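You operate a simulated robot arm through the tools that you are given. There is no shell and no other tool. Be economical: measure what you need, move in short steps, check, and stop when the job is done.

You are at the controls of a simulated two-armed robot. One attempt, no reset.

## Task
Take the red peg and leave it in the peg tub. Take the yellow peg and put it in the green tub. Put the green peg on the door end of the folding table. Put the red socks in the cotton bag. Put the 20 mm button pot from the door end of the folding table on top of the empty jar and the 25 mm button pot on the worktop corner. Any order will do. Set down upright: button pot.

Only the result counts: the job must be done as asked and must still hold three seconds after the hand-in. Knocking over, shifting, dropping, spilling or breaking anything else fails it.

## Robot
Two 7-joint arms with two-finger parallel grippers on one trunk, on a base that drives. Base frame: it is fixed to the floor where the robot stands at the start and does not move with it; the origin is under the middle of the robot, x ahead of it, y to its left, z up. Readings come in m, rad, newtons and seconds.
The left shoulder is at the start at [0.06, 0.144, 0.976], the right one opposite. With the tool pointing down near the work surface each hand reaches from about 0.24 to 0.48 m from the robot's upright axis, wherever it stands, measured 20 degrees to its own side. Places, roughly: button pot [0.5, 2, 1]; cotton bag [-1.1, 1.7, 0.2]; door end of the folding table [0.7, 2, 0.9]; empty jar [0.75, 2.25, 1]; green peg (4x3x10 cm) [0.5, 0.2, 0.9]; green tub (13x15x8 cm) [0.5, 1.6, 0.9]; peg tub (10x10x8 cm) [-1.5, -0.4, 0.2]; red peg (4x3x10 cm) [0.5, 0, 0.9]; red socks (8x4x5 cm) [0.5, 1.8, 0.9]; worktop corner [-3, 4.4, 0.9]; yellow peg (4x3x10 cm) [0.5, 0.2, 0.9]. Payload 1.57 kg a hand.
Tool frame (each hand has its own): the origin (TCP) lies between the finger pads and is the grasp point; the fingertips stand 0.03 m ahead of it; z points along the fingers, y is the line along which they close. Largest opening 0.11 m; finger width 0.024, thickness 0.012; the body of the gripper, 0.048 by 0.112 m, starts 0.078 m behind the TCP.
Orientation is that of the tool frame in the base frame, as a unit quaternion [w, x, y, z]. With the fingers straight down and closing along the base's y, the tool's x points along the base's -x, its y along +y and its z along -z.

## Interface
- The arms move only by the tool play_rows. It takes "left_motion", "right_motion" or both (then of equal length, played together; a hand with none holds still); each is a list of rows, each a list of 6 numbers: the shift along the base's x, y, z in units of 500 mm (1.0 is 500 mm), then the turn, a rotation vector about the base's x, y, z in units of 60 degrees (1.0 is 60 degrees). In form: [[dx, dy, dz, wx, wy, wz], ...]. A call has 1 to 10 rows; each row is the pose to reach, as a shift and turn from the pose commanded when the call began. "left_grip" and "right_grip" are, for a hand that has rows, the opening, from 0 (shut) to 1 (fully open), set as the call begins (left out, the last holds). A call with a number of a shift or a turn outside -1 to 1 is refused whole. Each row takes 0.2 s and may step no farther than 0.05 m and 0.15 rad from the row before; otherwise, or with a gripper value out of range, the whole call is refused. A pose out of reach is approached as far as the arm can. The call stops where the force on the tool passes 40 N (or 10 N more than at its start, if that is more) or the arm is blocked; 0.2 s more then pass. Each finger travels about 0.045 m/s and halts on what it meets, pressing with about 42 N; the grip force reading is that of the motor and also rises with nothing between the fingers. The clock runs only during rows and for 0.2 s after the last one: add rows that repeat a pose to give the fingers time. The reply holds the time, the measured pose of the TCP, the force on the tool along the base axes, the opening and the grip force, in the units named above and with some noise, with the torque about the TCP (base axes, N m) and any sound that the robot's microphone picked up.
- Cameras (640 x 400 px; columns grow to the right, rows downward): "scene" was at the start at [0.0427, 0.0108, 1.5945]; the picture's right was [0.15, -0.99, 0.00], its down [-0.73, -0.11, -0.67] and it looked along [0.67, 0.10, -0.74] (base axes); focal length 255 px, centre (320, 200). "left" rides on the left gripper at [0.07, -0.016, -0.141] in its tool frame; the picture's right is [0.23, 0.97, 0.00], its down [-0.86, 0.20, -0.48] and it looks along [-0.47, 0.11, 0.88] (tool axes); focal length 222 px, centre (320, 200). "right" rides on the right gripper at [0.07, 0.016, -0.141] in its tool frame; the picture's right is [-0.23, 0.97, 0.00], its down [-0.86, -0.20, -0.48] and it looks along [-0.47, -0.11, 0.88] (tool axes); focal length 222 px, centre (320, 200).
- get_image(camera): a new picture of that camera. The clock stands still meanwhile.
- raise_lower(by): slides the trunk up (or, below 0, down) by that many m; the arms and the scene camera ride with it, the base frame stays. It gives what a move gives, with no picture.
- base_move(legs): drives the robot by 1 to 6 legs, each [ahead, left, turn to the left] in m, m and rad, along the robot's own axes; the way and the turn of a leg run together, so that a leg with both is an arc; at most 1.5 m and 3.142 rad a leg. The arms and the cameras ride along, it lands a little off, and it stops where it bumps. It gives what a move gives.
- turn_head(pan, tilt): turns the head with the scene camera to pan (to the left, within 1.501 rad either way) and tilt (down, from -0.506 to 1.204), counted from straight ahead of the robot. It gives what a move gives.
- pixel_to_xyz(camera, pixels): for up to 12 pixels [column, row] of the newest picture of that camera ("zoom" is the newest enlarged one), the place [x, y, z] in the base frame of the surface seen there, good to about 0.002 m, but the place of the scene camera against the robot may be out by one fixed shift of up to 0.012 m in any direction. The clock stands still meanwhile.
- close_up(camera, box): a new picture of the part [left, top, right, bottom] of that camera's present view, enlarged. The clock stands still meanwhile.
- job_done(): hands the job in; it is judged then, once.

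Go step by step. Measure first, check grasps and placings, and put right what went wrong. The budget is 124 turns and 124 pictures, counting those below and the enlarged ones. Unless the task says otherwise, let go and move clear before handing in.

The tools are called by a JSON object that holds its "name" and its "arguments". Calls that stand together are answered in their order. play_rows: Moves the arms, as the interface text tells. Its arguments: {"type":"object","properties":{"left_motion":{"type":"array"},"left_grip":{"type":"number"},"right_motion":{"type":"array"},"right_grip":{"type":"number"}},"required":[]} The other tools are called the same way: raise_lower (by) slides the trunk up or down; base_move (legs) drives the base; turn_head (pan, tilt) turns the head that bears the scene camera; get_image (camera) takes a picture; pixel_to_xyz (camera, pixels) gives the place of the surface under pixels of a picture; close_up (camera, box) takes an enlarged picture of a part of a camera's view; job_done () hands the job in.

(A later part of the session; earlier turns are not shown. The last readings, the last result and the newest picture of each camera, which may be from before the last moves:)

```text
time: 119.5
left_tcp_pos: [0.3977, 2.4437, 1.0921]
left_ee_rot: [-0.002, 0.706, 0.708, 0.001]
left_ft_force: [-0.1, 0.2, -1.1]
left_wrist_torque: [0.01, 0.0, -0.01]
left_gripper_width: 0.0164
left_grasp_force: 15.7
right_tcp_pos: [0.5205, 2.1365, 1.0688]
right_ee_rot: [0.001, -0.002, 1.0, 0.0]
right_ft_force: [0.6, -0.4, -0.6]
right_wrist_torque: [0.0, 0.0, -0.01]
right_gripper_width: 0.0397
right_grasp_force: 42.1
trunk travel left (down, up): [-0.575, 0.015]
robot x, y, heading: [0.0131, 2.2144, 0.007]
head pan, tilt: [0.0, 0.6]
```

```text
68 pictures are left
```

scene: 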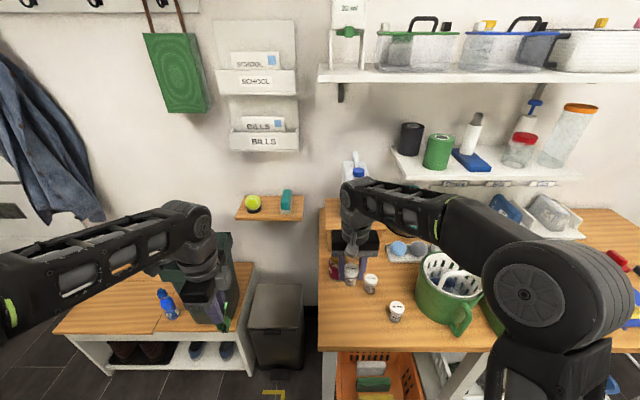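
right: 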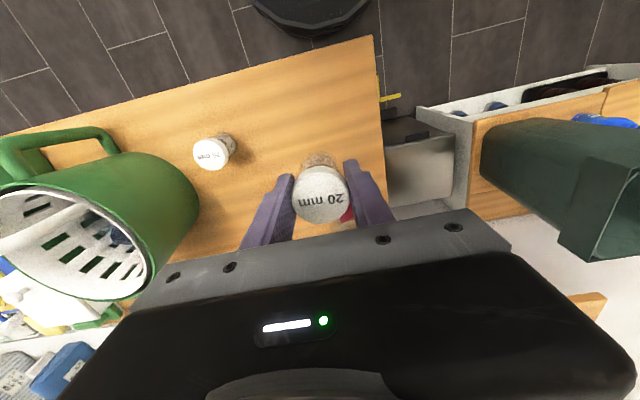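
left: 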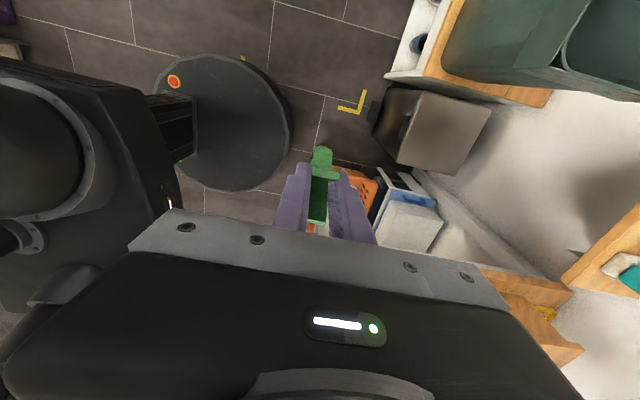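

The base front reaches 0.287 m ahead of the robot's axis, so reaching the jar (x≈0.64) straight on is tight. I measure the orange basket, table leg and metal bin for a diagonal approach, plus the jar.

{"name": "pixel_to_xyz", "arguments": {"camera": "scene", "pixels": [[250, 350], [250, 290], [302, 290], [252, 370], [327, 360], [345, 365], [335, 262], [337, 275], [222, 372], [345, 170]]}}

{"name": "pixel_to_xyz", "arguments": {"camera": "left", "pixels": [[375, 140], [395, 95], [488, 110], [470, 170], [390, 75], [360, 185], [385, 215], [378, 165], [545, 100]]}}

{"name": "close_up", "arguments": {"camera": "scene", "box": [300, 220, 420, 320]}}

```text
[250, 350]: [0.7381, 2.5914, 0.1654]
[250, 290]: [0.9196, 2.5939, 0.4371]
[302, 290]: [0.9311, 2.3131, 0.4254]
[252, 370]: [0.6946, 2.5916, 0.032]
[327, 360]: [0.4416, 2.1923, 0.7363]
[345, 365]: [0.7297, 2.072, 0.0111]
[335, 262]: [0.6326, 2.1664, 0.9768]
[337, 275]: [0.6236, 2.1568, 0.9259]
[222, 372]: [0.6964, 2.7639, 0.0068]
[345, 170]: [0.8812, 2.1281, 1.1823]
```

```text
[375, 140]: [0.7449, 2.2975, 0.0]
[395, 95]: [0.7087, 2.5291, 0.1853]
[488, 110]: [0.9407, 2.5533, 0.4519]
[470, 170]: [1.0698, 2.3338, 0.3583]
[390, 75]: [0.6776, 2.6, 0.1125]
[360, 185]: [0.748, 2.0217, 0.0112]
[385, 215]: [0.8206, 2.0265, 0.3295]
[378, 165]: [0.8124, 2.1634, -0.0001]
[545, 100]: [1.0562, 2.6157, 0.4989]
```

```text
4.00 times, centred on (360, 270) of scene
```

zoom: 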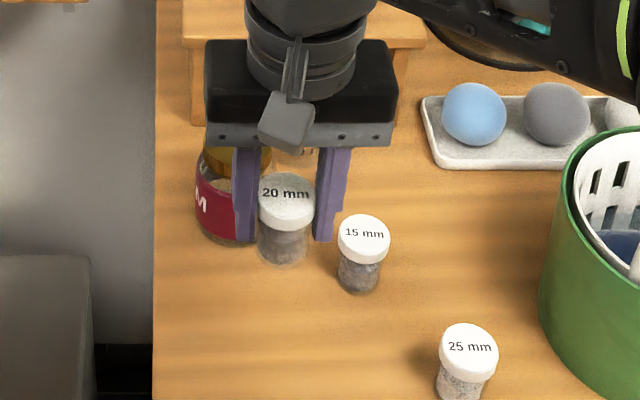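

Leg at (0.44,2.19), bin from x 0.69. I'll come in diagonally, heading about -35°, aiming for robot pose (0.34,2.50); first I back out, shift left, turn, and measure the ball shelf.

{"name": "pixel_to_xyz", "arguments": {"camera": "scene", "pixels": [[240, 212], [300, 215], [253, 202], [286, 198], [160, 290], [240, 265]]}}

{"name": "base_move", "arguments": {"legs": [[-0.25, 0, 0], [0, 0.45, 0], [0, 0, -0.617]]}}

{"name": "get_image", "arguments": {"camera": "scene"}}

```text
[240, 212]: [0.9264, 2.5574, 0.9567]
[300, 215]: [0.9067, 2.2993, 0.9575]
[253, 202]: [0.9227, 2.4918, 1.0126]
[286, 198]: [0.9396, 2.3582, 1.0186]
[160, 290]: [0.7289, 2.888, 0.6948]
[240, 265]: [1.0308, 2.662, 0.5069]
```

```text
time: 125.3
left_tcp_pos: [0.2074, 2.6288, 1.0923]
left_ee_rot: [-0.001, 0.886, 0.464, 0.001]
left_ft_force: [0.8, 0.7, -0.7]
left_wrist_torque: [0.04, 0.02, -0.02]
left_gripper_width: 0.016
left_grasp_force: 15.7
right_tcp_pos: [0.1307, 2.3044, 1.069]
right_ee_rot: [0.002, 0.299, 0.954, 0.0]
right_ft_force: [0.2, -0.6, -0.4]
right_wrist_torque: [0.02, -0.03, 0.0]
right_gripper_width: 0.0399
right_grasp_force: 41.7
trunk travel left (down, up): [-0.575, 0.015]
robot x, y, heading: [-0.2423, 2.6637, -0.609]
head pan, tilt: [0.0, 0.6]
```

```text
66 pictures are left
```

scene: 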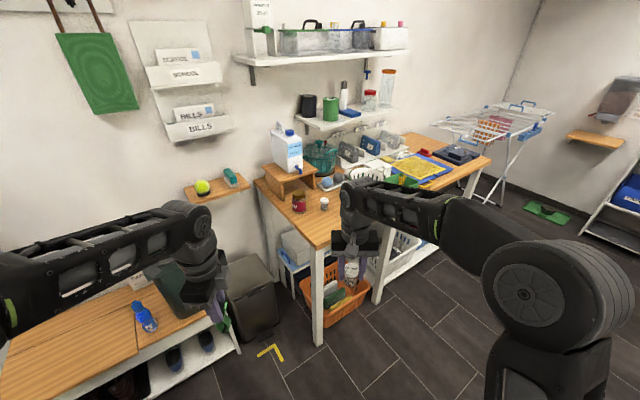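

Shelf with ball begins at x≈0.907, z 0.957, ball top ~1.04. I shift left 0.20 and ahead 0.40, then look with the right camera.

{"name": "base_move", "arguments": {"legs": [[0, 0.199, 0], [0.4, 0, 0]]}}

{"name": "get_image", "arguments": {"camera": "right"}}

{"name": "get_image", "arguments": {"camera": "scene"}}

```text
time: 129.0
left_tcp_pos: [0.6532, 2.5568, 1.0922]
left_ee_rot: [-0.002, 0.887, 0.461, 0.001]
left_ft_force: [-0.4, 0.0, -0.6]
left_wrist_torque: [0.04, 0.05, 0.02]
left_gripper_width: 0.0162
left_grasp_force: 16.1
right_tcp_pos: [0.5762, 2.2345, 1.0684]
right_ee_rot: [0.0, 0.301, 0.954, -0.001]
right_ft_force: [0.7, -0.1, -0.6]
right_wrist_torque: [-0.01, 0.01, 0.02]
right_gripper_width: 0.0396
right_grasp_force: 42.5
trunk travel left (down, up): [-0.575, 0.015]
robot x, y, heading: [0.2059, 2.5942, -0.613]
head pan, tilt: [0.0, 0.6]
```

```text
65 pictures are left
```

right: 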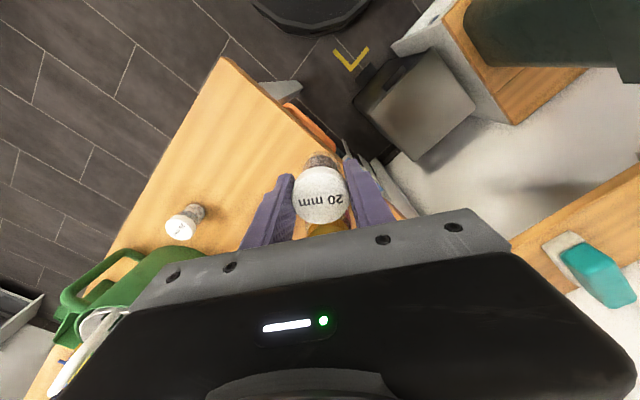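

```text
64 pictures are left
```

scene: 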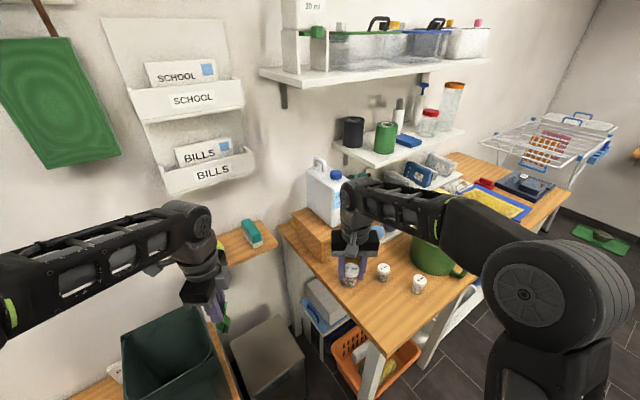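

The lid shows only as a gold strip at (325,228) behind the pot. I shift the hand 70 mm to the robot's right to see and measure the lid.

{"name": "play_rows", "arguments": {"right_motion": [[-0.04, -0.057, 0.03, 0, 0, 0], [-0.08, -0.114, 0.06, 0, 0, 0]]}}

{"name": "close_up", "arguments": {"camera": "right", "box": [240, 110, 480, 260]}}

{"name": "close_up", "arguments": {"camera": "scene", "box": [290, 200, 450, 320]}}

```text
time: 129.6
left_tcp_pos: [0.6533, 2.5574, 1.0928]
left_ee_rot: [-0.001, 0.887, 0.461, 0.001]
left_ft_force: [1.0, 0.0, -0.2]
left_wrist_torque: [0.0, -0.01, -0.03]
left_gripper_width: 0.016
left_grasp_force: 16.4
right_tcp_pos: [0.5354, 2.1767, 1.0987]
right_ee_rot: [0.0, 0.301, 0.954, 0.0]
right_ft_force: [-0.3, 0.3, -0.8]
right_wrist_torque: [-0.02, 0.0, 0.03]
right_gripper_width: 0.0396
right_grasp_force: 41.6
trunk travel left (down, up): [-0.575, 0.015]
robot x, y, heading: [0.2045, 2.5963, -0.61]
head pan, tilt: [0.0, 0.6]
```

```text
2.67 times, centred on (360, 185) of right
```

zoom: 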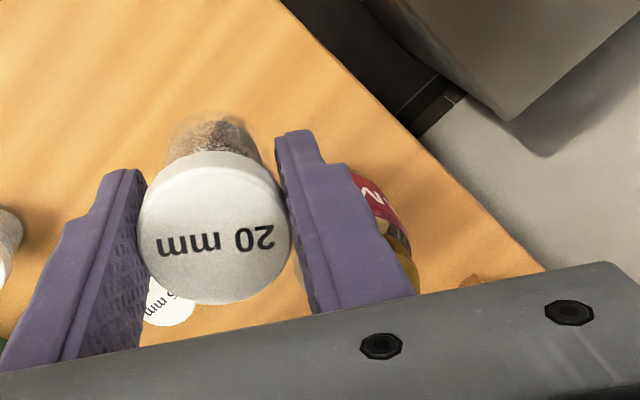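

```text
3.33 times, centred on (370, 260) of scene
```

zoom: 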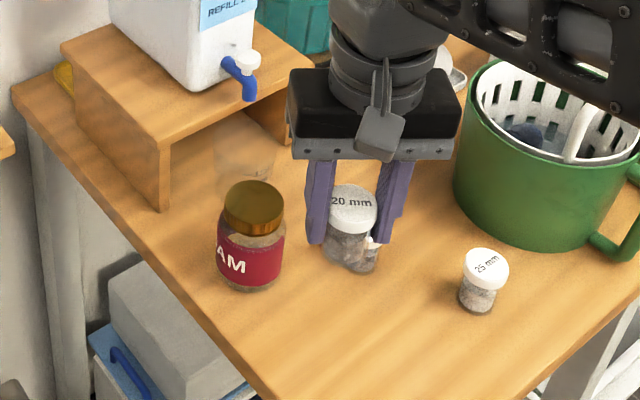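

The scene now shows the jam jar clearly: lid at zoom (253,203). I measure the lid, and the 25 mm cap as reference for the scene shift.

{"name": "pixel_to_xyz", "arguments": {"camera": "zoom", "pixels": [[253, 200], [228, 202], [279, 202], [254, 184], [252, 218], [486, 262], [350, 192], [160, 145], [165, 200], [285, 140], [250, 95]]}}

```text
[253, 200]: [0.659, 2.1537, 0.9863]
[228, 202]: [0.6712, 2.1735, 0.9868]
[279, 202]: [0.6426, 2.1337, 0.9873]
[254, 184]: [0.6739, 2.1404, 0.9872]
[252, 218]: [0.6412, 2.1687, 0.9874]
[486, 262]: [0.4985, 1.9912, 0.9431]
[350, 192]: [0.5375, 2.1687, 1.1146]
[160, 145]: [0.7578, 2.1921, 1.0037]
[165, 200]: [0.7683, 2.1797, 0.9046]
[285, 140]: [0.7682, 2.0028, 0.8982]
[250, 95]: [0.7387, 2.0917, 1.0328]
```

Lid centre (corrected) is about (0.6615,2.159), top z≈0.980, diameter ~50 mm. I drive ahead 0.125 m.

{"name": "base_move", "arguments": {"legs": [[0.125, 0, 0]]}}

{"name": "close_up", "arguments": {"camera": "right", "box": [240, 60, 480, 210]}}

{"name": "close_up", "arguments": {"camera": "scene", "box": [260, 200, 460, 330]}}

```text
time: 130.9
left_tcp_pos: [0.756, 2.4851, 1.0928]
left_ee_rot: [-0.003, 0.888, 0.461, 0.001]
left_ft_force: [0.3, -0.1, -0.6]
left_wrist_torque: [-0.01, 0.01, -0.01]
left_gripper_width: 0.0161
left_grasp_force: 15.9
right_tcp_pos: [0.6387, 2.1054, 1.0985]
right_ee_rot: [0.001, 0.301, 0.954, -0.001]
right_ft_force: [0.8, -0.1, -1.9]
right_wrist_torque: [0.02, -0.01, -0.01]
right_gripper_width: 0.0398
right_grasp_force: 41.9
trunk travel left (down, up): [-0.575, 0.015]
robot x, y, heading: [0.3067, 2.5211, -0.606]
head pan, tilt: [0.0, 0.6]
```

```text
2.67 times, centred on (360, 135) of right
```

zoom: 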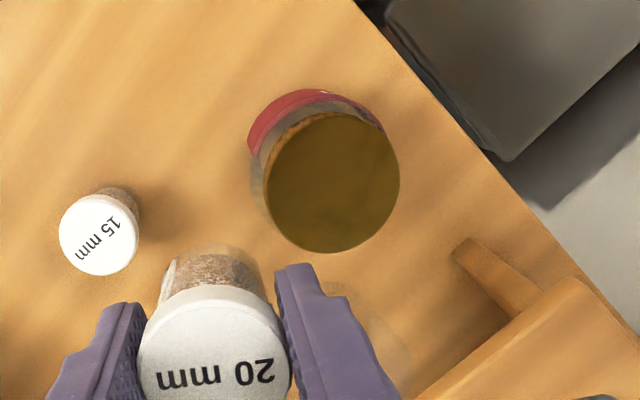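

```text
3.08 times, centred on (360, 265) of scene
```

zoom: 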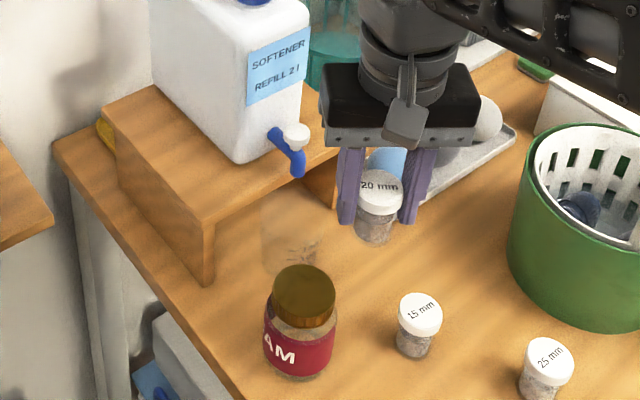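

The right camera now sees the whole lid (zoom centre (333,183)). I measure its edges and centre.

{"name": "pixel_to_xyz", "arguments": {"camera": "right", "pixels": [[365, 128.5], [341, 129], [388, 128], [365.5, 104.5], [364.5, 152.5], [277, 149], [321, 192], [321, 205]]}}

```text
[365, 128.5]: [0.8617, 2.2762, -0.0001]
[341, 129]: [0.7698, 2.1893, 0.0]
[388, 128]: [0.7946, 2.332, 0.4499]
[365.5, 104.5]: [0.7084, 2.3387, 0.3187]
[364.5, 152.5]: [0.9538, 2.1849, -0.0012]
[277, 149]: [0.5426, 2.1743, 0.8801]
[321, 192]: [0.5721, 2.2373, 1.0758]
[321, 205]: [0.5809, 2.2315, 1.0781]
```

Those pixels referred to the older full picture. I retake the right close-up and measure in it.

{"name": "close_up", "arguments": {"camera": "right", "box": [240, 60, 480, 210]}}

{"name": "pixel_to_xyz", "arguments": {"camera": "zoom", "pixels": [[333, 183], [269, 185], [396, 181], [335, 117], [332, 249], [98, 234], [215, 300], [215, 385], [148, 370], [285, 370]]}}

```text
2.67 times, centred on (360, 135) of right
```

zoom: 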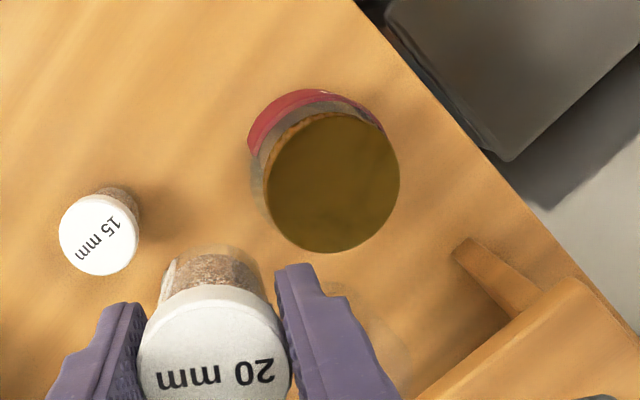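

```text
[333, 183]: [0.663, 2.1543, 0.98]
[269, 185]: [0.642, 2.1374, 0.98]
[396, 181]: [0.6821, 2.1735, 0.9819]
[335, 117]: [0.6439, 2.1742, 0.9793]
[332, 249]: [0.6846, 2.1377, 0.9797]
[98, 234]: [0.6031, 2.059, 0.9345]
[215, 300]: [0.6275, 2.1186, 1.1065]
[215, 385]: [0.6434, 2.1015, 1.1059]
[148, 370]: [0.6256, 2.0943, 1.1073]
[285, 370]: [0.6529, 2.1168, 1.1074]
```

Lid centre (0.663,2.1555,0.980), held pot centred on the TCP. I move over the lid and lower to TCP z≈1.031.

{"name": "play_rows", "arguments": {"right_motion": [[0.024, 0.05, 0, 0, 0, 0], [0.0486, 0.1, 0, 0, 0, 0], [0.0486, 0.1, 0, 0, 0, 0], [0.0486, 0.1, -0.06, 0, 0, 0], [0.0486, 0.1, -0.11, 0, 0, 0], [0.0486, 0.1, -0.132, 0, 0, 0], [0.0486, 0.1, -0.132, 0, 0, 0]]}}

{"name": "get_image", "arguments": {"camera": "right"}}

{"name": "close_up", "arguments": {"camera": "scene", "box": [260, 200, 460, 330]}}

```text
time: 132.5
left_tcp_pos: [0.7558, 2.4864, 1.0922]
left_ee_rot: [-0.002, 0.887, 0.461, 0.0]
left_ft_force: [0.3, 0.6, -0.4]
left_wrist_torque: [-0.01, 0.01, 0.01]
left_gripper_width: 0.0159
left_grasp_force: 16.0
right_tcp_pos: [0.6617, 2.156, 1.0328]
right_ee_rot: [0.0, 0.301, 0.954, -0.001]
right_ft_force: [0.7, -0.3, -0.3]
right_wrist_torque: [0.01, -0.03, -0.01]
right_gripper_width: 0.0395
right_grasp_force: 42.0
trunk travel left (down, up): [-0.575, 0.015]
robot x, y, heading: [0.308, 2.527, -0.612]
head pan, tilt: [0.0, 0.6]
```

```text
58 pictures are left
```

right: 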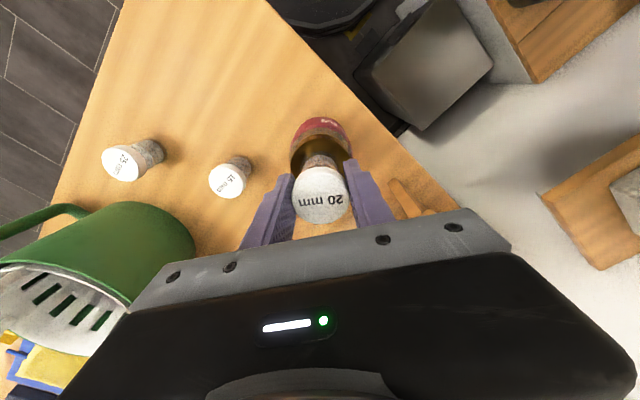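

```text
3.08 times, centred on (360, 265) of scene
```

zoom: 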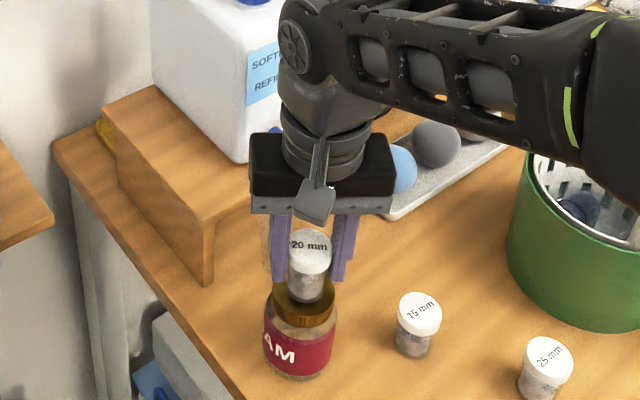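

The pot stands over the lid centre; a last 4 mm down, force-guarded, then release and straight up.

{"name": "play_rows", "arguments": {"right_motion": [[0, 0, -0.004, 0, 0, 0], [0, 0, -0.007, 0, 0, 0], [0, 0, -0.007, 0, 0, 0]]}}

{"name": "play_rows", "arguments": {"right_motion": [[0, 0, 0, 0, 0, 0], [0, 0, 0, 0, 0, 0], [0, 0, 0, 0, 0, 0], [0, 0, 0.04, 0, 0, 0], [0, 0, 0.08, 0, 0, 0], [0, 0, 0.13, 0, 0, 0], [0, 0, 0.19, 0, 0, 0]], "right_grip": 0.6}}

{"name": "get_image", "arguments": {"camera": "right"}}

{"name": "get_image", "arguments": {"camera": "scene"}}

```text
time: 133.3
left_tcp_pos: [0.7555, 2.4865, 1.0919]
left_ee_rot: [-0.001, 0.887, 0.462, 0.001]
left_ft_force: [0.3, -0.5, -0.9]
left_wrist_torque: [0.01, -0.03, 0.03]
left_gripper_width: 0.0161
left_grasp_force: 15.6
right_tcp_pos: [0.6621, 2.1549, 1.0298]
right_ee_rot: [0.0, 0.3, 0.954, -0.001]
right_ft_force: [0.0, 0.3, -0.7]
right_wrist_torque: [0.01, -0.05, 0.0]
right_gripper_width: 0.0397
right_grasp_force: 42.2
trunk travel left (down, up): [-0.575, 0.015]
robot x, y, heading: [0.3067, 2.5249, -0.609]
head pan, tilt: [0.0, 0.6]
```

```text
time: 134.9
left_tcp_pos: [0.7559, 2.4873, 1.0927]
left_ee_rot: [-0.001, 0.887, 0.462, 0.001]
left_ft_force: [0.1, -0.7, -1.0]
left_wrist_torque: [0.0, -0.01, 0.01]
left_gripper_width: 0.0162
left_grasp_force: 16.1
right_tcp_pos: [0.6626, 2.1559, 1.1246]
right_ee_rot: [0.0, 0.301, 0.954, 0.0]
right_ft_force: [0.2, 0.2, 0.1]
right_wrist_torque: [-0.04, -0.02, -0.01]
right_gripper_width: 0.0658
right_grasp_force: 0.0
trunk travel left (down, up): [-0.575, 0.015]
robot x, y, heading: [0.3096, 2.5218, -0.612]
head pan, tilt: [0.0, 0.6]
```

```text
56 pictures are left
```

right: 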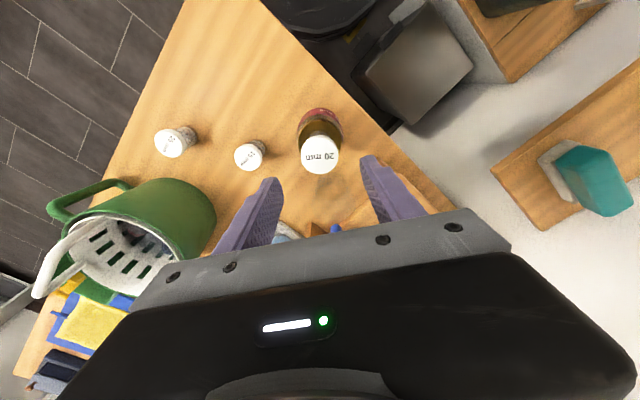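

```text
55 pictures are left
```

scene: 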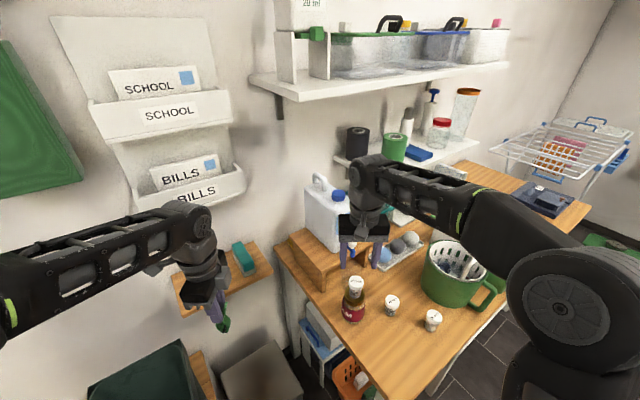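

The 20 mm pot stands on the jar lid, label upright (355,283 in scene). I retreat diagonally, turn back to face the table and come to about (0.0,2.10).

{"name": "base_move", "arguments": {"legs": [[-0.45, 0, 0], [0, 0, 0.612], [0, -0.68, 0]]}}

{"name": "get_image", "arguments": {"camera": "scene"}}

```text
time: 142.7
left_tcp_pos: [0.3203, 2.3355, 1.0919]
left_ee_rot: [-0.002, 0.706, 0.708, 0.001]
left_ft_force: [-0.3, 0.0, 0.0]
left_wrist_torque: [0.01, 0.04, 0.0]
left_gripper_width: 0.016
left_grasp_force: 15.3
right_tcp_pos: [0.4353, 2.0123, 1.1253]
right_ee_rot: [0.001, -0.001, 1.0, 0.0]
right_ft_force: [0.6, -1.0, -0.5]
right_wrist_torque: [-0.03, -0.01, -0.03]
right_gripper_width: 0.0661
right_grasp_force: 0.1
trunk travel left (down, up): [-0.575, 0.015]
robot x, y, heading: [-0.0698, 2.109, 0.002]
head pan, tilt: [0.0, 0.6]
```

```text
54 pictures are left
```

scene: 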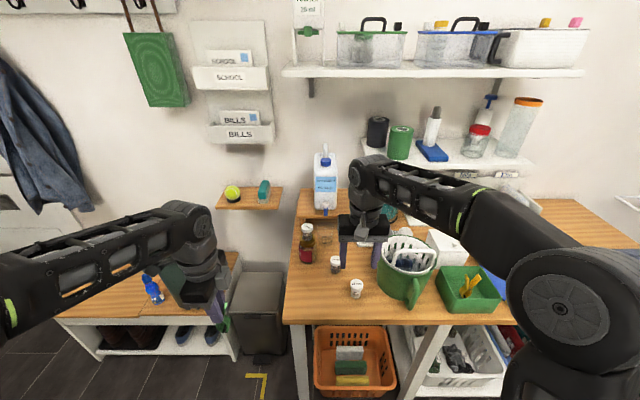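

I drive 0.06 m ahead and check the right hand over the 25 mm pot.

{"name": "base_move", "arguments": {"legs": [[0.06, 0, 0]]}}

{"name": "close_up", "arguments": {"camera": "right", "box": [220, 80, 420, 230]}}

{"name": "pixel_to_xyz", "arguments": {"camera": "zoom", "pixels": [[320, 200], [250, 200], [250, 150], [300, 150]]}}

```text
time: 143.6
left_tcp_pos: [0.3827, 2.336, 1.0922]
left_ee_rot: [-0.003, 0.707, 0.708, 0.0]
left_ft_force: [0.6, 0.6, 0.6]
left_wrist_torque: [-0.02, 0.02, -0.02]
left_gripper_width: 0.016
left_grasp_force: 15.6
right_tcp_pos: [0.4967, 2.0126, 1.1231]
right_ee_rot: [0.0, -0.001, 1.0, 0.001]
right_ft_force: [0.3, 0.1, 0.4]
right_wrist_torque: [0.01, 0.07, 0.03]
right_gripper_width: 0.066
right_grasp_force: 0.0
trunk travel left (down, up): [-0.575, 0.015]
robot x, y, heading: [-0.0113, 2.1104, 0.006]
head pan, tilt: [0.0, 0.6]
```

```text
2.67 times, centred on (320, 155) of right
```

zoom: 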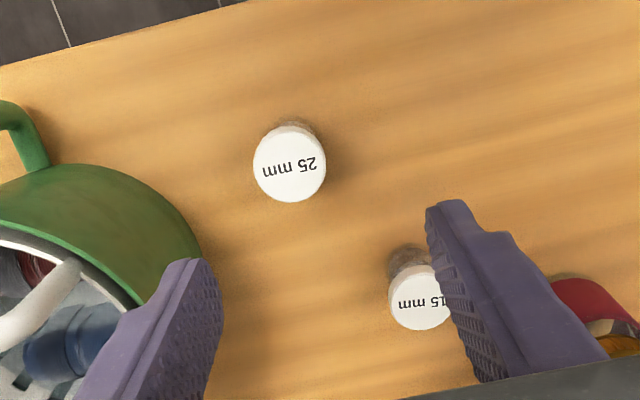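

```text
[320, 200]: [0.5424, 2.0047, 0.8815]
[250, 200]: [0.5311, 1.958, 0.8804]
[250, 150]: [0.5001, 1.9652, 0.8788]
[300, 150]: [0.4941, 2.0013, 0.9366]
```

The 25 mm cap centre (290,165) is at (0.503,1.996). I shift, descend with 58 mm opening and close.

{"name": "play_rows", "arguments": {"right_motion": [[0.012, -0.032, 0, 0, 0, 0], [0.012, -0.032, -0.09, 0, 0, 0], [0.012, -0.032, -0.18, 0, 0, 0], [0.012, -0.032, -0.27, 0, 0, 0], [0.012, -0.032, -0.34, 0, 0, 0], [0.012, -0.032, -0.39, 0, 0, 0]], "right_grip": 0.53}}

{"name": "play_rows", "arguments": {"right_motion": [[0, 0, 0, 0, 0, 0], [0, 0, 0, 0, 0, 0], [0, 0, 0, 0, 0, 0], [0, 0, 0, 0, 0, 0], [0, 0, 0.05, 0, 0, 0], [0, 0, 0.12, 0, 0, 0], [0, 0, 0.2, 0, 0, 0], [0, 0, 0.28, 0, 0, 0], [0, 0, 0.36, 0, 0, 0]], "right_grip": 0}}

{"name": "get_image", "arguments": {"camera": "right"}}

```text
time: 145.0
left_tcp_pos: [0.3812, 2.3373, 1.0914]
left_ee_rot: [-0.002, 0.706, 0.708, 0.0]
left_ft_force: [-0.5, 0.1, 0.0]
left_wrist_torque: [0.0, 0.01, -0.03]
left_gripper_width: 0.0162
left_grasp_force: 16.1
right_tcp_pos: [0.5006, 1.9955, 0.9294]
right_ee_rot: [0.0, -0.001, 1.0, 0.0]
right_ft_force: [-0.6, 0.6, 0.6]
right_wrist_torque: [0.04, -0.01, 0.03]
right_gripper_width: 0.0581
right_grasp_force: 0.0
trunk travel left (down, up): [-0.575, 0.015]
robot x, y, heading: [-0.0062, 2.1082, 0.001]
head pan, tilt: [0.0, 0.6]
```

```text
time: 147.0
left_tcp_pos: [0.3806, 2.3363, 1.0932]
left_ee_rot: [-0.002, 0.706, 0.708, 0.0]
left_ft_force: [-0.4, 0.6, -0.3]
left_wrist_torque: [0.01, -0.04, 0.0]
left_gripper_width: 0.0163
left_grasp_force: 15.7
right_tcp_pos: [0.4985, 1.9979, 1.1096]
right_ee_rot: [0.0, -0.001, 1.0, 0.0]
right_ft_force: [0.2, -0.3, -0.5]
right_wrist_torque: [0.02, -0.02, -0.02]
right_gripper_width: 0.0395
right_grasp_force: 41.6
trunk travel left (down, up): [-0.575, 0.015]
robot x, y, heading: [-0.007, 2.1099, -0.001]
head pan, tilt: [0.0, 0.6]
```

```text
52 pictures are left
```

right: 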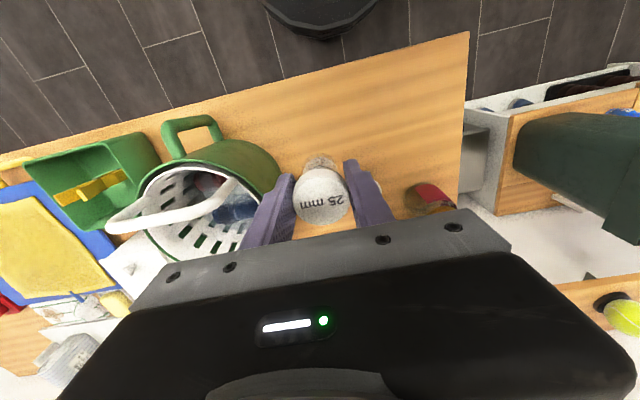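

25 mm pot held (39.5 mm). Now the left hand carries the green peg over (0.49,2.125), a free place at the table's door end.

{"name": "play_rows", "arguments": {"left_motion": [[0.036, -0.07, 0, 0, 0, 0], [0.072, -0.14, 0, 0, 0, 0], [0.108, -0.21, 0, 0, 0, 0], [0.144, -0.28, 0, 0, 0, 0], [0.18, -0.35, 0, 0, 0, 0], [0.218, -0.422, 0, 0, 0, 0], [0.218, -0.422, -0.08, 0, 0, 0], [0.218, -0.422, -0.16, 0, 0, 0], [0.218, -0.422, -0.21, 0, 0, 0]]}}

{"name": "get_image", "arguments": {"camera": "left"}}

{"name": "close_up", "arguments": {"camera": "scene", "box": [240, 180, 440, 340]}}

```text
time: 149.0
left_tcp_pos: [0.4897, 2.1253, 0.9863]
left_ee_rot: [-0.002, 0.706, 0.708, 0.001]
left_ft_force: [-0.8, -0.4, 0.1]
left_wrist_torque: [0.03, 0.01, -0.01]
left_gripper_width: 0.016
left_grasp_force: 15.9
right_tcp_pos: [0.5012, 1.9972, 1.109]
right_ee_rot: [0.0, -0.001, 1.0, 0.0]
right_ft_force: [-0.6, -0.1, -0.5]
right_wrist_torque: [0.0, 0.01, 0.0]
right_gripper_width: 0.0397
right_grasp_force: 41.9
trunk travel left (down, up): [-0.575, 0.015]
robot x, y, heading: [-0.0101, 2.1072, -0.001]
head pan, tilt: [0.0, 0.6]
```

```text
51 pictures are left
```

left: 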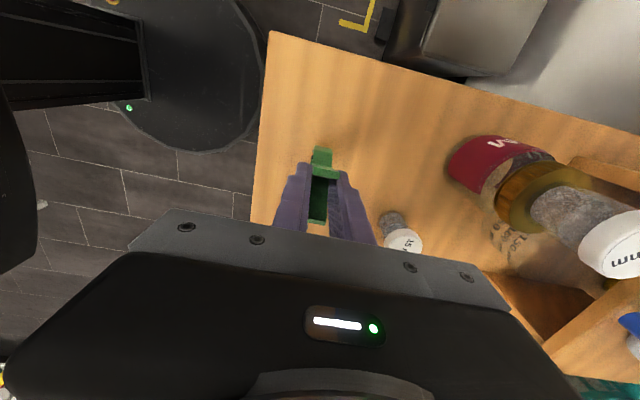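

```text
2.50 times, centred on (340, 260) of scene
```

zoom: 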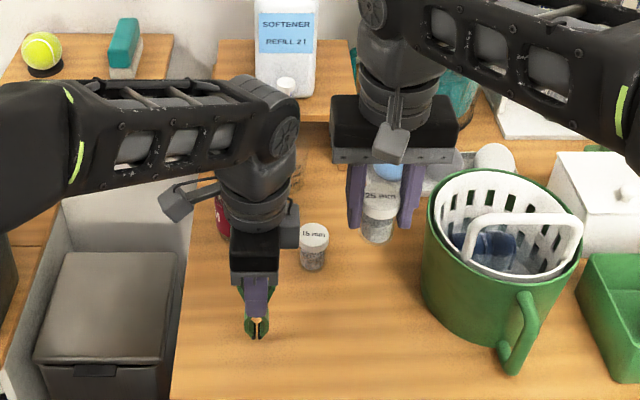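

The peg hangs vertically just above free table. I lower it in small steps to about 0.969.

{"name": "play_rows", "arguments": {"left_motion": [[0, 0, -0.012, 0, 0, 0], [0, 0, -0.022, 0, 0, 0], [0, 0, -0.03, 0, 0, 0], [0, 0, -0.034, 0, 0, 0], [0, 0, -0.034, 0, 0, 0]]}}

{"name": "close_up", "arguments": {"camera": "scene", "box": [280, 270, 380, 330]}}

```text
time: 150.2
left_tcp_pos: [0.4902, 2.1261, 0.9709]
left_ee_rot: [-0.001, 0.706, 0.708, 0.001]
left_ft_force: [-0.2, 0.8, 8.9]
left_wrist_torque: [0.14, 0.0, 0.02]
left_gripper_width: 0.0163
left_grasp_force: 16.2
right_tcp_pos: [0.4995, 1.9975, 1.1084]
right_ee_rot: [0.001, -0.001, 1.0, 0.0]
right_ft_force: [-0.3, -0.3, 0.0]
right_wrist_torque: [-0.03, 0.01, 0.01]
right_gripper_width: 0.0398
right_grasp_force: 41.8
trunk travel left (down, up): [-0.575, 0.015]
robot x, y, heading: [-0.0088, 2.1114, 0.002]
head pan, tilt: [0.0, 0.6]
```

```text
6.40 times, centred on (330, 300) of scene
```

zoom: 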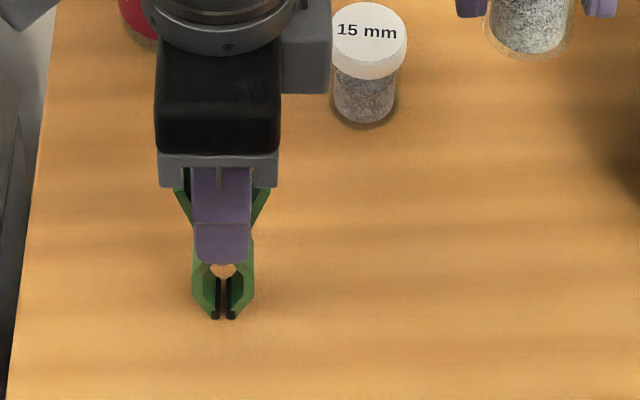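

Contact at 8.9 N. I open to ~40 mm and lift straight up.

{"name": "play_rows", "arguments": {"left_motion": [[0, 0, 0.003, 0, 0, 0], [0, 0, 0.003, 0, 0, 0], [0, 0, 0.003, 0, 0, 0], [0, 0, 0.05, 0, 0, 0], [0, 0, 0.12, 0, 0, 0], [0, 0, 0.2, 0, 0, 0], [0, 0, 0.28, 0, 0, 0]], "left_grip": 0.36}}

{"name": "get_image", "arguments": {"camera": "left"}}

{"name": "get_image", "arguments": {"camera": "scene"}}

```text
time: 151.8
left_tcp_pos: [0.4901, 2.1264, 1.1105]
left_ee_rot: [-0.002, 0.706, 0.708, 0.0]
left_ft_force: [-0.3, -0.1, 0.9]
left_wrist_torque: [-0.01, 0.04, 0.01]
left_gripper_width: 0.0395
left_grasp_force: 0.1
right_tcp_pos: [0.4989, 1.9968, 1.1087]
right_ee_rot: [0.0, -0.002, 1.0, 0.0]
right_ft_force: [-0.2, -0.8, -0.6]
right_wrist_torque: [0.0, 0.05, -0.01]
right_gripper_width: 0.0396
right_grasp_force: 42.0
trunk travel left (down, up): [-0.575, 0.015]
robot x, y, heading: [-0.0054, 2.1105, 0.004]
head pan, tilt: [0.0, 0.6]
```

```text
48 pictures are left
```

left: 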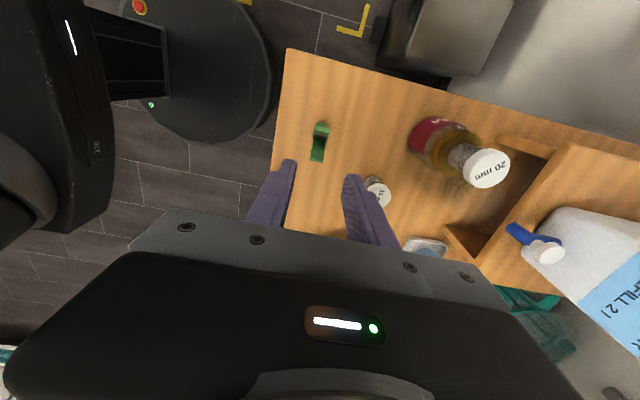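

```text
47 pictures are left
```

scene: 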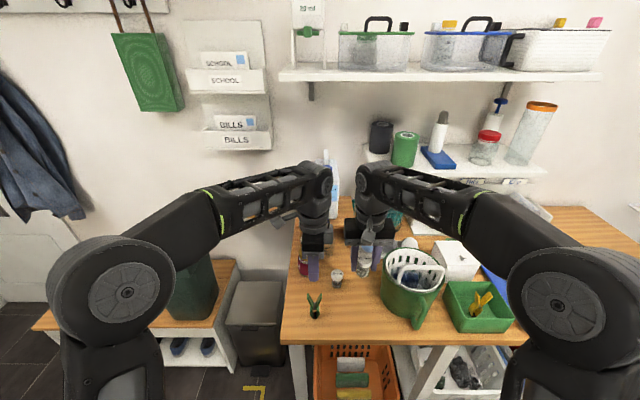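

The green peg stands by itself at (315,307). Next, the red socks: I back off 0.25 m, strafe right 0.33 m and look into the basket.

{"name": "base_move", "arguments": {"legs": [[-0.25, 0, 0], [0, -0.33, 0]]}}

{"name": "get_image", "arguments": {"camera": "left"}}

{"name": "close_up", "arguments": {"camera": "scene", "box": [220, 180, 400, 300]}}

```text
time: 155.4
left_tcp_pos: [0.2418, 1.79, 1.1106]
left_ee_rot: [-0.002, 0.706, 0.708, 0.001]
left_ft_force: [0.3, -0.1, 0.5]
left_wrist_torque: [-0.01, 0.01, 0.01]
left_gripper_width: 0.0398
left_grasp_force: 0.1
right_tcp_pos: [0.2523, 1.6618, 1.1076]
right_ee_rot: [0.0, -0.001, 1.0, 0.001]
right_ft_force: [-0.7, -0.2, -0.5]
right_wrist_torque: [-0.02, -0.01, 0.01]
right_gripper_width: 0.0394
right_grasp_force: 41.8
trunk travel left (down, up): [-0.575, 0.015]
robot x, y, heading: [-0.2542, 1.7724, 0.002]
head pan, tilt: [0.0, 0.6]
```

```text
46 pictures are left
```

left: 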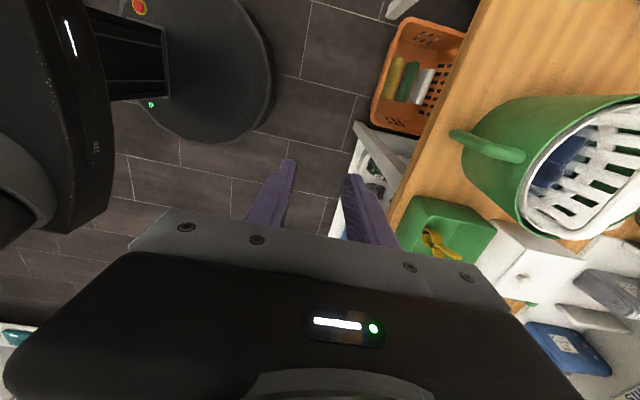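

```text
3.33 times, centred on (310, 240) of scene
```

zoom: 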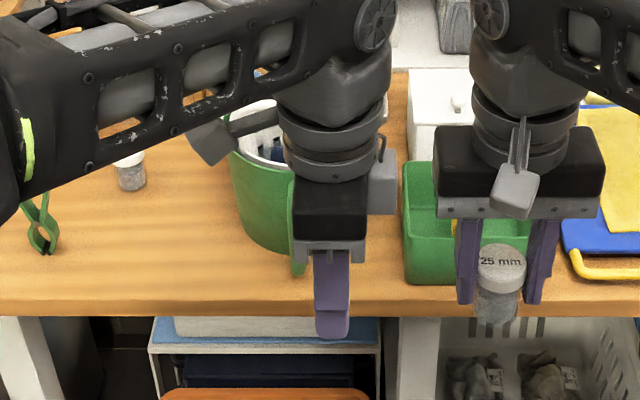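

I raise the left hand 60 mm and move it 120 mm left so its camera looks down into the basket, then drive ahead 0.24 m.

{"name": "play_rows", "arguments": {"left_motion": [[0, 0.06, 0.03, 0, 0, 0], [0, 0.12, 0.06, 0, 0, 0], [0, 0.18, 0.09, 0, 0, 0], [0, 0.25, 0.12, 0, 0, 0]], "left_grip": 0.9}}

{"name": "base_move", "arguments": {"legs": [[0.24, 0, 0]]}}

{"name": "get_image", "arguments": {"camera": "left"}}

{"name": "close_up", "arguments": {"camera": "scene", "box": [240, 180, 420, 320]}}

```text
time: 156.4
left_tcp_pos: [0.2431, 1.8829, 1.1531]
left_ee_rot: [0.0, 0.707, 0.707, -0.001]
left_ft_force: [0.6, 0.4, -0.4]
left_wrist_torque: [-0.07, -0.02, 0.0]
left_gripper_width: 0.0989
left_grasp_force: 0.2
left hand out of reach, approached as far as the arm can: row 4
right_tcp_pos: [0.2526, 1.6651, 1.1096]
right_ee_rot: [0.001, -0.002, 1.0, -0.001]
right_ft_force: [0.6, 0.9, -0.7]
right_wrist_torque: [-0.07, 0.0, -0.02]
right_gripper_width: 0.0395
right_grasp_force: 41.9
trunk travel left (down, up): [-0.575, 0.015]
robot x, y, heading: [-0.2549, 1.775, 0.003]
head pan, tilt: [0.0, 0.6]
```

```text
time: 158.2
left_tcp_pos: [0.4821, 1.8818, 1.1534]
left_ee_rot: [-0.002, 0.707, 0.708, 0.001]
left_ft_force: [-1.3, 0.1, -0.3]
left_wrist_torque: [0.0, 0.03, -0.01]
left_gripper_width: 0.0992
left_grasp_force: 0.1
right_tcp_pos: [0.4916, 1.662, 1.1084]
right_ee_rot: [0.0, -0.001, 1.0, 0.0]
right_ft_force: [0.6, 0.2, -1.1]
right_wrist_torque: [0.01, 0.04, 0.03]
right_gripper_width: 0.0397
right_grasp_force: 42.2
trunk travel left (down, up): [-0.575, 0.015]
robot x, y, heading: [-0.0187, 1.7759, 0.002]
head pan, tilt: [0.0, 0.6]
```

```text
44 pictures are left
```

left: 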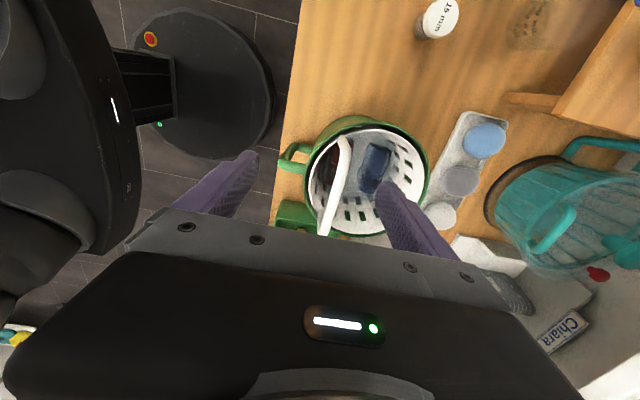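

```text
2.86 times, centred on (330, 250) of scene
```

zoom: 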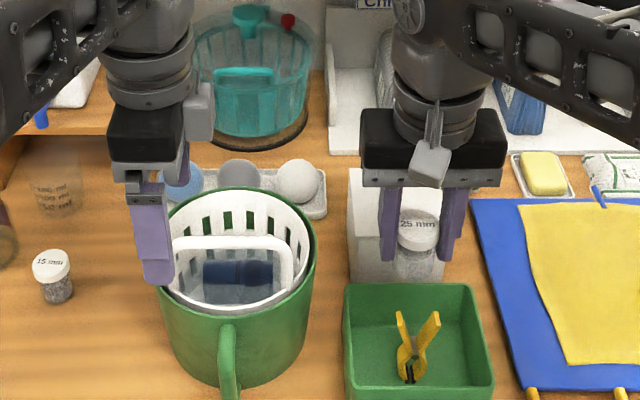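

The left camera sees the basket at (365,180) with a dark red and a blue roll separated by the white handle. I enlarge.

{"name": "close_up", "arguments": {"camera": "left", "box": [280, 100, 440, 250]}}

```text
2.67 times, centred on (360, 175) of left
```

zoom: 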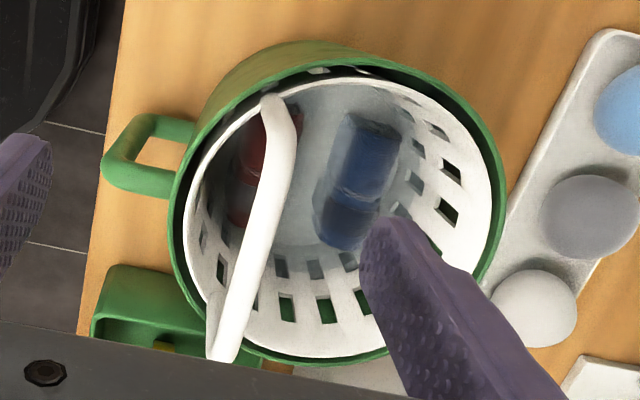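

{"name": "pixel_to_xyz", "arguments": {"camera": "zoom", "pixels": [[253, 145], [243, 210], [240, 180], [255, 120], [272, 105], [285, 150], [262, 220], [225, 345], [365, 145], [310, 180], [480, 150], [190, 240]]}}

{"name": "pixel_to_xyz", "arguments": {"camera": "zoom", "pixels": [[320, 75], [330, 355], [345, 225], [232, 215], [262, 170], [300, 220], [205, 180], [385, 60], [240, 290], [290, 310], [230, 330], [268, 140]]}}

```text
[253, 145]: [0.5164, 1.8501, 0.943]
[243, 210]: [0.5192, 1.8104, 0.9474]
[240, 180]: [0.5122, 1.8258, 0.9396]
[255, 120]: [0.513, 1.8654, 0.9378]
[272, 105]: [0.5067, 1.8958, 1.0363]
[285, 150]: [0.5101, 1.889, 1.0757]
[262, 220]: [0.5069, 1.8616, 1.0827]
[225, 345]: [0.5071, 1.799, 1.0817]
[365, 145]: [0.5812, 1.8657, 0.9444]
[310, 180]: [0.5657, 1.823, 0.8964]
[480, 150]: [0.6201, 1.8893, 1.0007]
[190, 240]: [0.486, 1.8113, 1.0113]
```

```text
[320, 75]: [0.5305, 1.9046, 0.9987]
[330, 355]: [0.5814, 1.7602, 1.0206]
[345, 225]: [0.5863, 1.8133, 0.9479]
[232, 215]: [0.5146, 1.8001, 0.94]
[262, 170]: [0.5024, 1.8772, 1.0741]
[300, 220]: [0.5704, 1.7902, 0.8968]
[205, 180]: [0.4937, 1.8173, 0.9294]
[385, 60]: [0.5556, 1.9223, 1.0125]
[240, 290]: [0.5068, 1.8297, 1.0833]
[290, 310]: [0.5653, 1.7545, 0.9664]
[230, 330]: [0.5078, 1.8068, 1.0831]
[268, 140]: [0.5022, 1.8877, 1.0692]
```

Handle hoop stands at x≈0.505 up to z 1.083; the red roll lies behind it at about x 0.50-0.54, y 1.80-1.87, top z 0.945. I drive 0.07 m ahead so the left camera sees the red roll past the hoop.

{"name": "base_move", "arguments": {"legs": [[0.07, 0, 0]]}}

{"name": "close_up", "arguments": {"camera": "left", "box": [220, 90, 400, 240]}}

```text
time: 159.2
left_tcp_pos: [0.5532, 1.8807, 1.1553]
left_ee_rot: [-0.001, 0.707, 0.707, 0.0]
left_ft_force: [0.1, -0.3, 0.0]
left_wrist_torque: [0.02, 0.03, -0.02]
left_gripper_width: 0.0989
left_grasp_force: 0.1
right_tcp_pos: [0.5635, 1.6632, 1.1085]
right_ee_rot: [0.0, -0.001, 1.0, 0.0]
right_ft_force: [0.5, -0.5, -0.7]
right_wrist_torque: [0.02, 0.01, 0.0]
right_gripper_width: 0.0399
right_grasp_force: 42.3
trunk travel left (down, up): [-0.575, 0.015]
robot x, y, heading: [0.0524, 1.7733, -0.001]
head pan, tilt: [0.0, 0.6]
```

```text
2.67 times, centred on (310, 165) of left
```

zoom: 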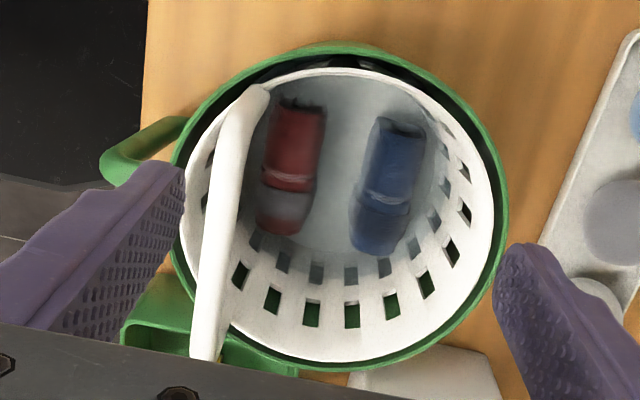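

Now both rolls are clear: red spans zoom (255-327, 97-236). I measure its ends, sides and the hoop.

{"name": "pixel_to_xyz", "arguments": {"camera": "zoom", "pixels": [[300, 112], [295, 150], [290, 183], [283, 222], [270, 150], [320, 150], [262, 205], [310, 210], [345, 150], [290, 240], [300, 95], [345, 230]]}}

{"name": "pixel_to_xyz", "arguments": {"camera": "zoom", "pixels": [[385, 150], [410, 150], [370, 150], [250, 100], [240, 130], [225, 220], [243, 150], [210, 345], [280, 255], [260, 240], [330, 75], [500, 220]]}}

```text
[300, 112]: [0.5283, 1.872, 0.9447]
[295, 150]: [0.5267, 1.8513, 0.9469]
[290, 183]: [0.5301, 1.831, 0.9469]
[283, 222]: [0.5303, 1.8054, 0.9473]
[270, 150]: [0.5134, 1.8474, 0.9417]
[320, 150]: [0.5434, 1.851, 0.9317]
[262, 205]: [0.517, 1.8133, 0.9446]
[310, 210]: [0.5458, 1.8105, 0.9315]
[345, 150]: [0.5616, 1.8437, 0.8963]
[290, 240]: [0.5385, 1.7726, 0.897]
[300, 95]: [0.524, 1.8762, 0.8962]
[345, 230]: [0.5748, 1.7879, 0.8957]
```

```text
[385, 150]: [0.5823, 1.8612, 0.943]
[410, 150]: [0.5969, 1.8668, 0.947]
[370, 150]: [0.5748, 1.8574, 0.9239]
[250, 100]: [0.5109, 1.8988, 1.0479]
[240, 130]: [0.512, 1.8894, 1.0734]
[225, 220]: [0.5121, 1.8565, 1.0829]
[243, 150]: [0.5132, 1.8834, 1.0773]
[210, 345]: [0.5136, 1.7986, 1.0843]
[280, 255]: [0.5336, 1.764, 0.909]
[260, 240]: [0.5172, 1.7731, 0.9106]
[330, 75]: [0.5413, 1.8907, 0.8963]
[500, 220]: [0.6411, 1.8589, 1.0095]
```

Red roll: x 0.509-0.549, y 1.800-1.877, top 0.947; basket walls at y≈1.764/1.895 there. I will grip it lengthwise (along y) from the +x side of the hoop: first turn the left hand back 90° and centre it at (0.540,1.834), tilted 6° away from the hoop.

{"name": "play_rows", "arguments": {"left_motion": [[0, 0, 0, 0, 0, 0.14], [0, 0, 0, 0, 0, 0.28], [0, 0, 0, 0, 0, 0.42], [0, 0, 0, 0, 0, 0.56], [0, 0, 0, 0, 0, 0.7], [0, 0, 0, 0, 0, 0.84], [0, 0, 0, 0, 0, 0.98]], "left_grip": 0.873}}

{"name": "play_rows", "arguments": {"left_motion": [[-0.006, -0.024, 0, 0, 0, 0.14], [-0.012, -0.047, 0, 0, 0, 0.28], [-0.018, -0.07, 0, 0, 0, 0.42], [-0.026, -0.094, 0, 0, 0, 0.52]]}}

{"name": "play_rows", "arguments": {"left_motion": [[0, 0, 0, 0, 0.1, 0], [0, 0, 0, 0, 0.1, 0]]}}

{"name": "get_image", "arguments": {"camera": "left"}}

{"name": "close_up", "arguments": {"camera": "scene", "box": [220, 160, 420, 320]}}

```text
time: 160.8
left_tcp_pos: [0.553, 1.8814, 1.1552]
left_ee_rot: [0.0, 0.268, 0.963, 0.0]
left_ft_force: [0.3, 1.0, -0.8]
left_wrist_torque: [-0.03, 0.0, 0.01]
left_gripper_width: 0.096
left_grasp_force: 0.1
right_tcp_pos: [0.5627, 1.6623, 1.1098]
right_ee_rot: [0.0, -0.001, 1.0, 0.0]
right_ft_force: [-0.8, 0.1, -0.3]
right_wrist_torque: [-0.01, 0.0, 0.01]
right_gripper_width: 0.0395
right_grasp_force: 42.5
trunk travel left (down, up): [-0.575, 0.015]
robot x, y, heading: [0.0524, 1.7747, 0.003]
head pan, tilt: [0.0, 0.6]
```

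```text
time: 161.8
left_tcp_pos: [0.5391, 1.8338, 1.1551]
left_ee_rot: [-0.002, -0.001, 1.0, 0.0]
left_ft_force: [0.0, -0.1, -0.2]
left_wrist_torque: [0.0, 0.0, 0.03]
left_gripper_width: 0.096
left_grasp_force: 0.1
right_tcp_pos: [0.5632, 1.6633, 1.1081]
right_ee_rot: [0.0, 0.0, 1.0, -0.001]
right_ft_force: [-0.4, -0.3, -0.2]
right_wrist_torque: [-0.01, 0.0, -0.03]
right_gripper_width: 0.0396
right_grasp_force: 42.4
trunk travel left (down, up): [-0.575, 0.015]
robot x, y, heading: [0.052, 1.7763, -0.001]
head pan, tilt: [0.0, 0.6]
```

```text
time: 162.4
left_tcp_pos: [0.5381, 1.8334, 1.1556]
left_ee_rot: [0.0, 0.0, 1.0, 0.001]
left_ft_force: [0.1, 0.1, 1.1]
left_wrist_torque: [-0.02, 0.0, -0.01]
left_gripper_width: 0.096
left_grasp_force: 0.0
left hand out of reach, approached as far as the arm can: row 1, 2
right_tcp_pos: [0.5624, 1.6633, 1.109]
right_ee_rot: [0.0, -0.001, 1.0, 0.0]
right_ft_force: [-0.1, -0.1, -0.6]
right_wrist_torque: [-0.01, 0.02, 0.03]
right_gripper_width: 0.0396
right_grasp_force: 42.1
trunk travel left (down, up): [-0.575, 0.015]
robot x, y, heading: [0.0529, 1.773, 0.001]
head pan, tilt: [0.0, 0.6]
```

```text
40 pictures are left
```

left: 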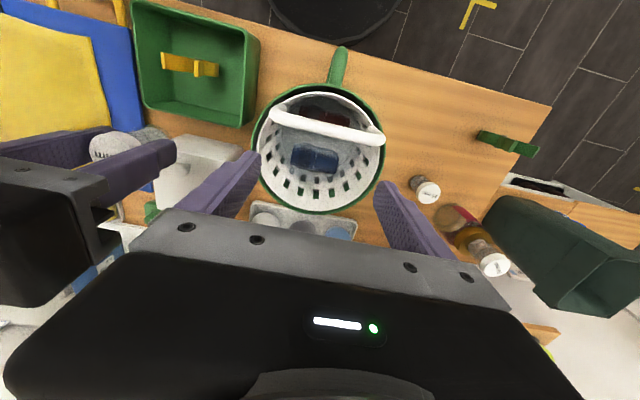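

```text
2.50 times, centred on (320, 240) of scene
```

zoom: 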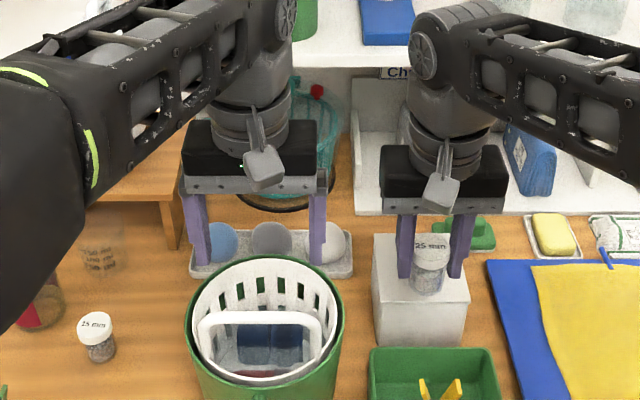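

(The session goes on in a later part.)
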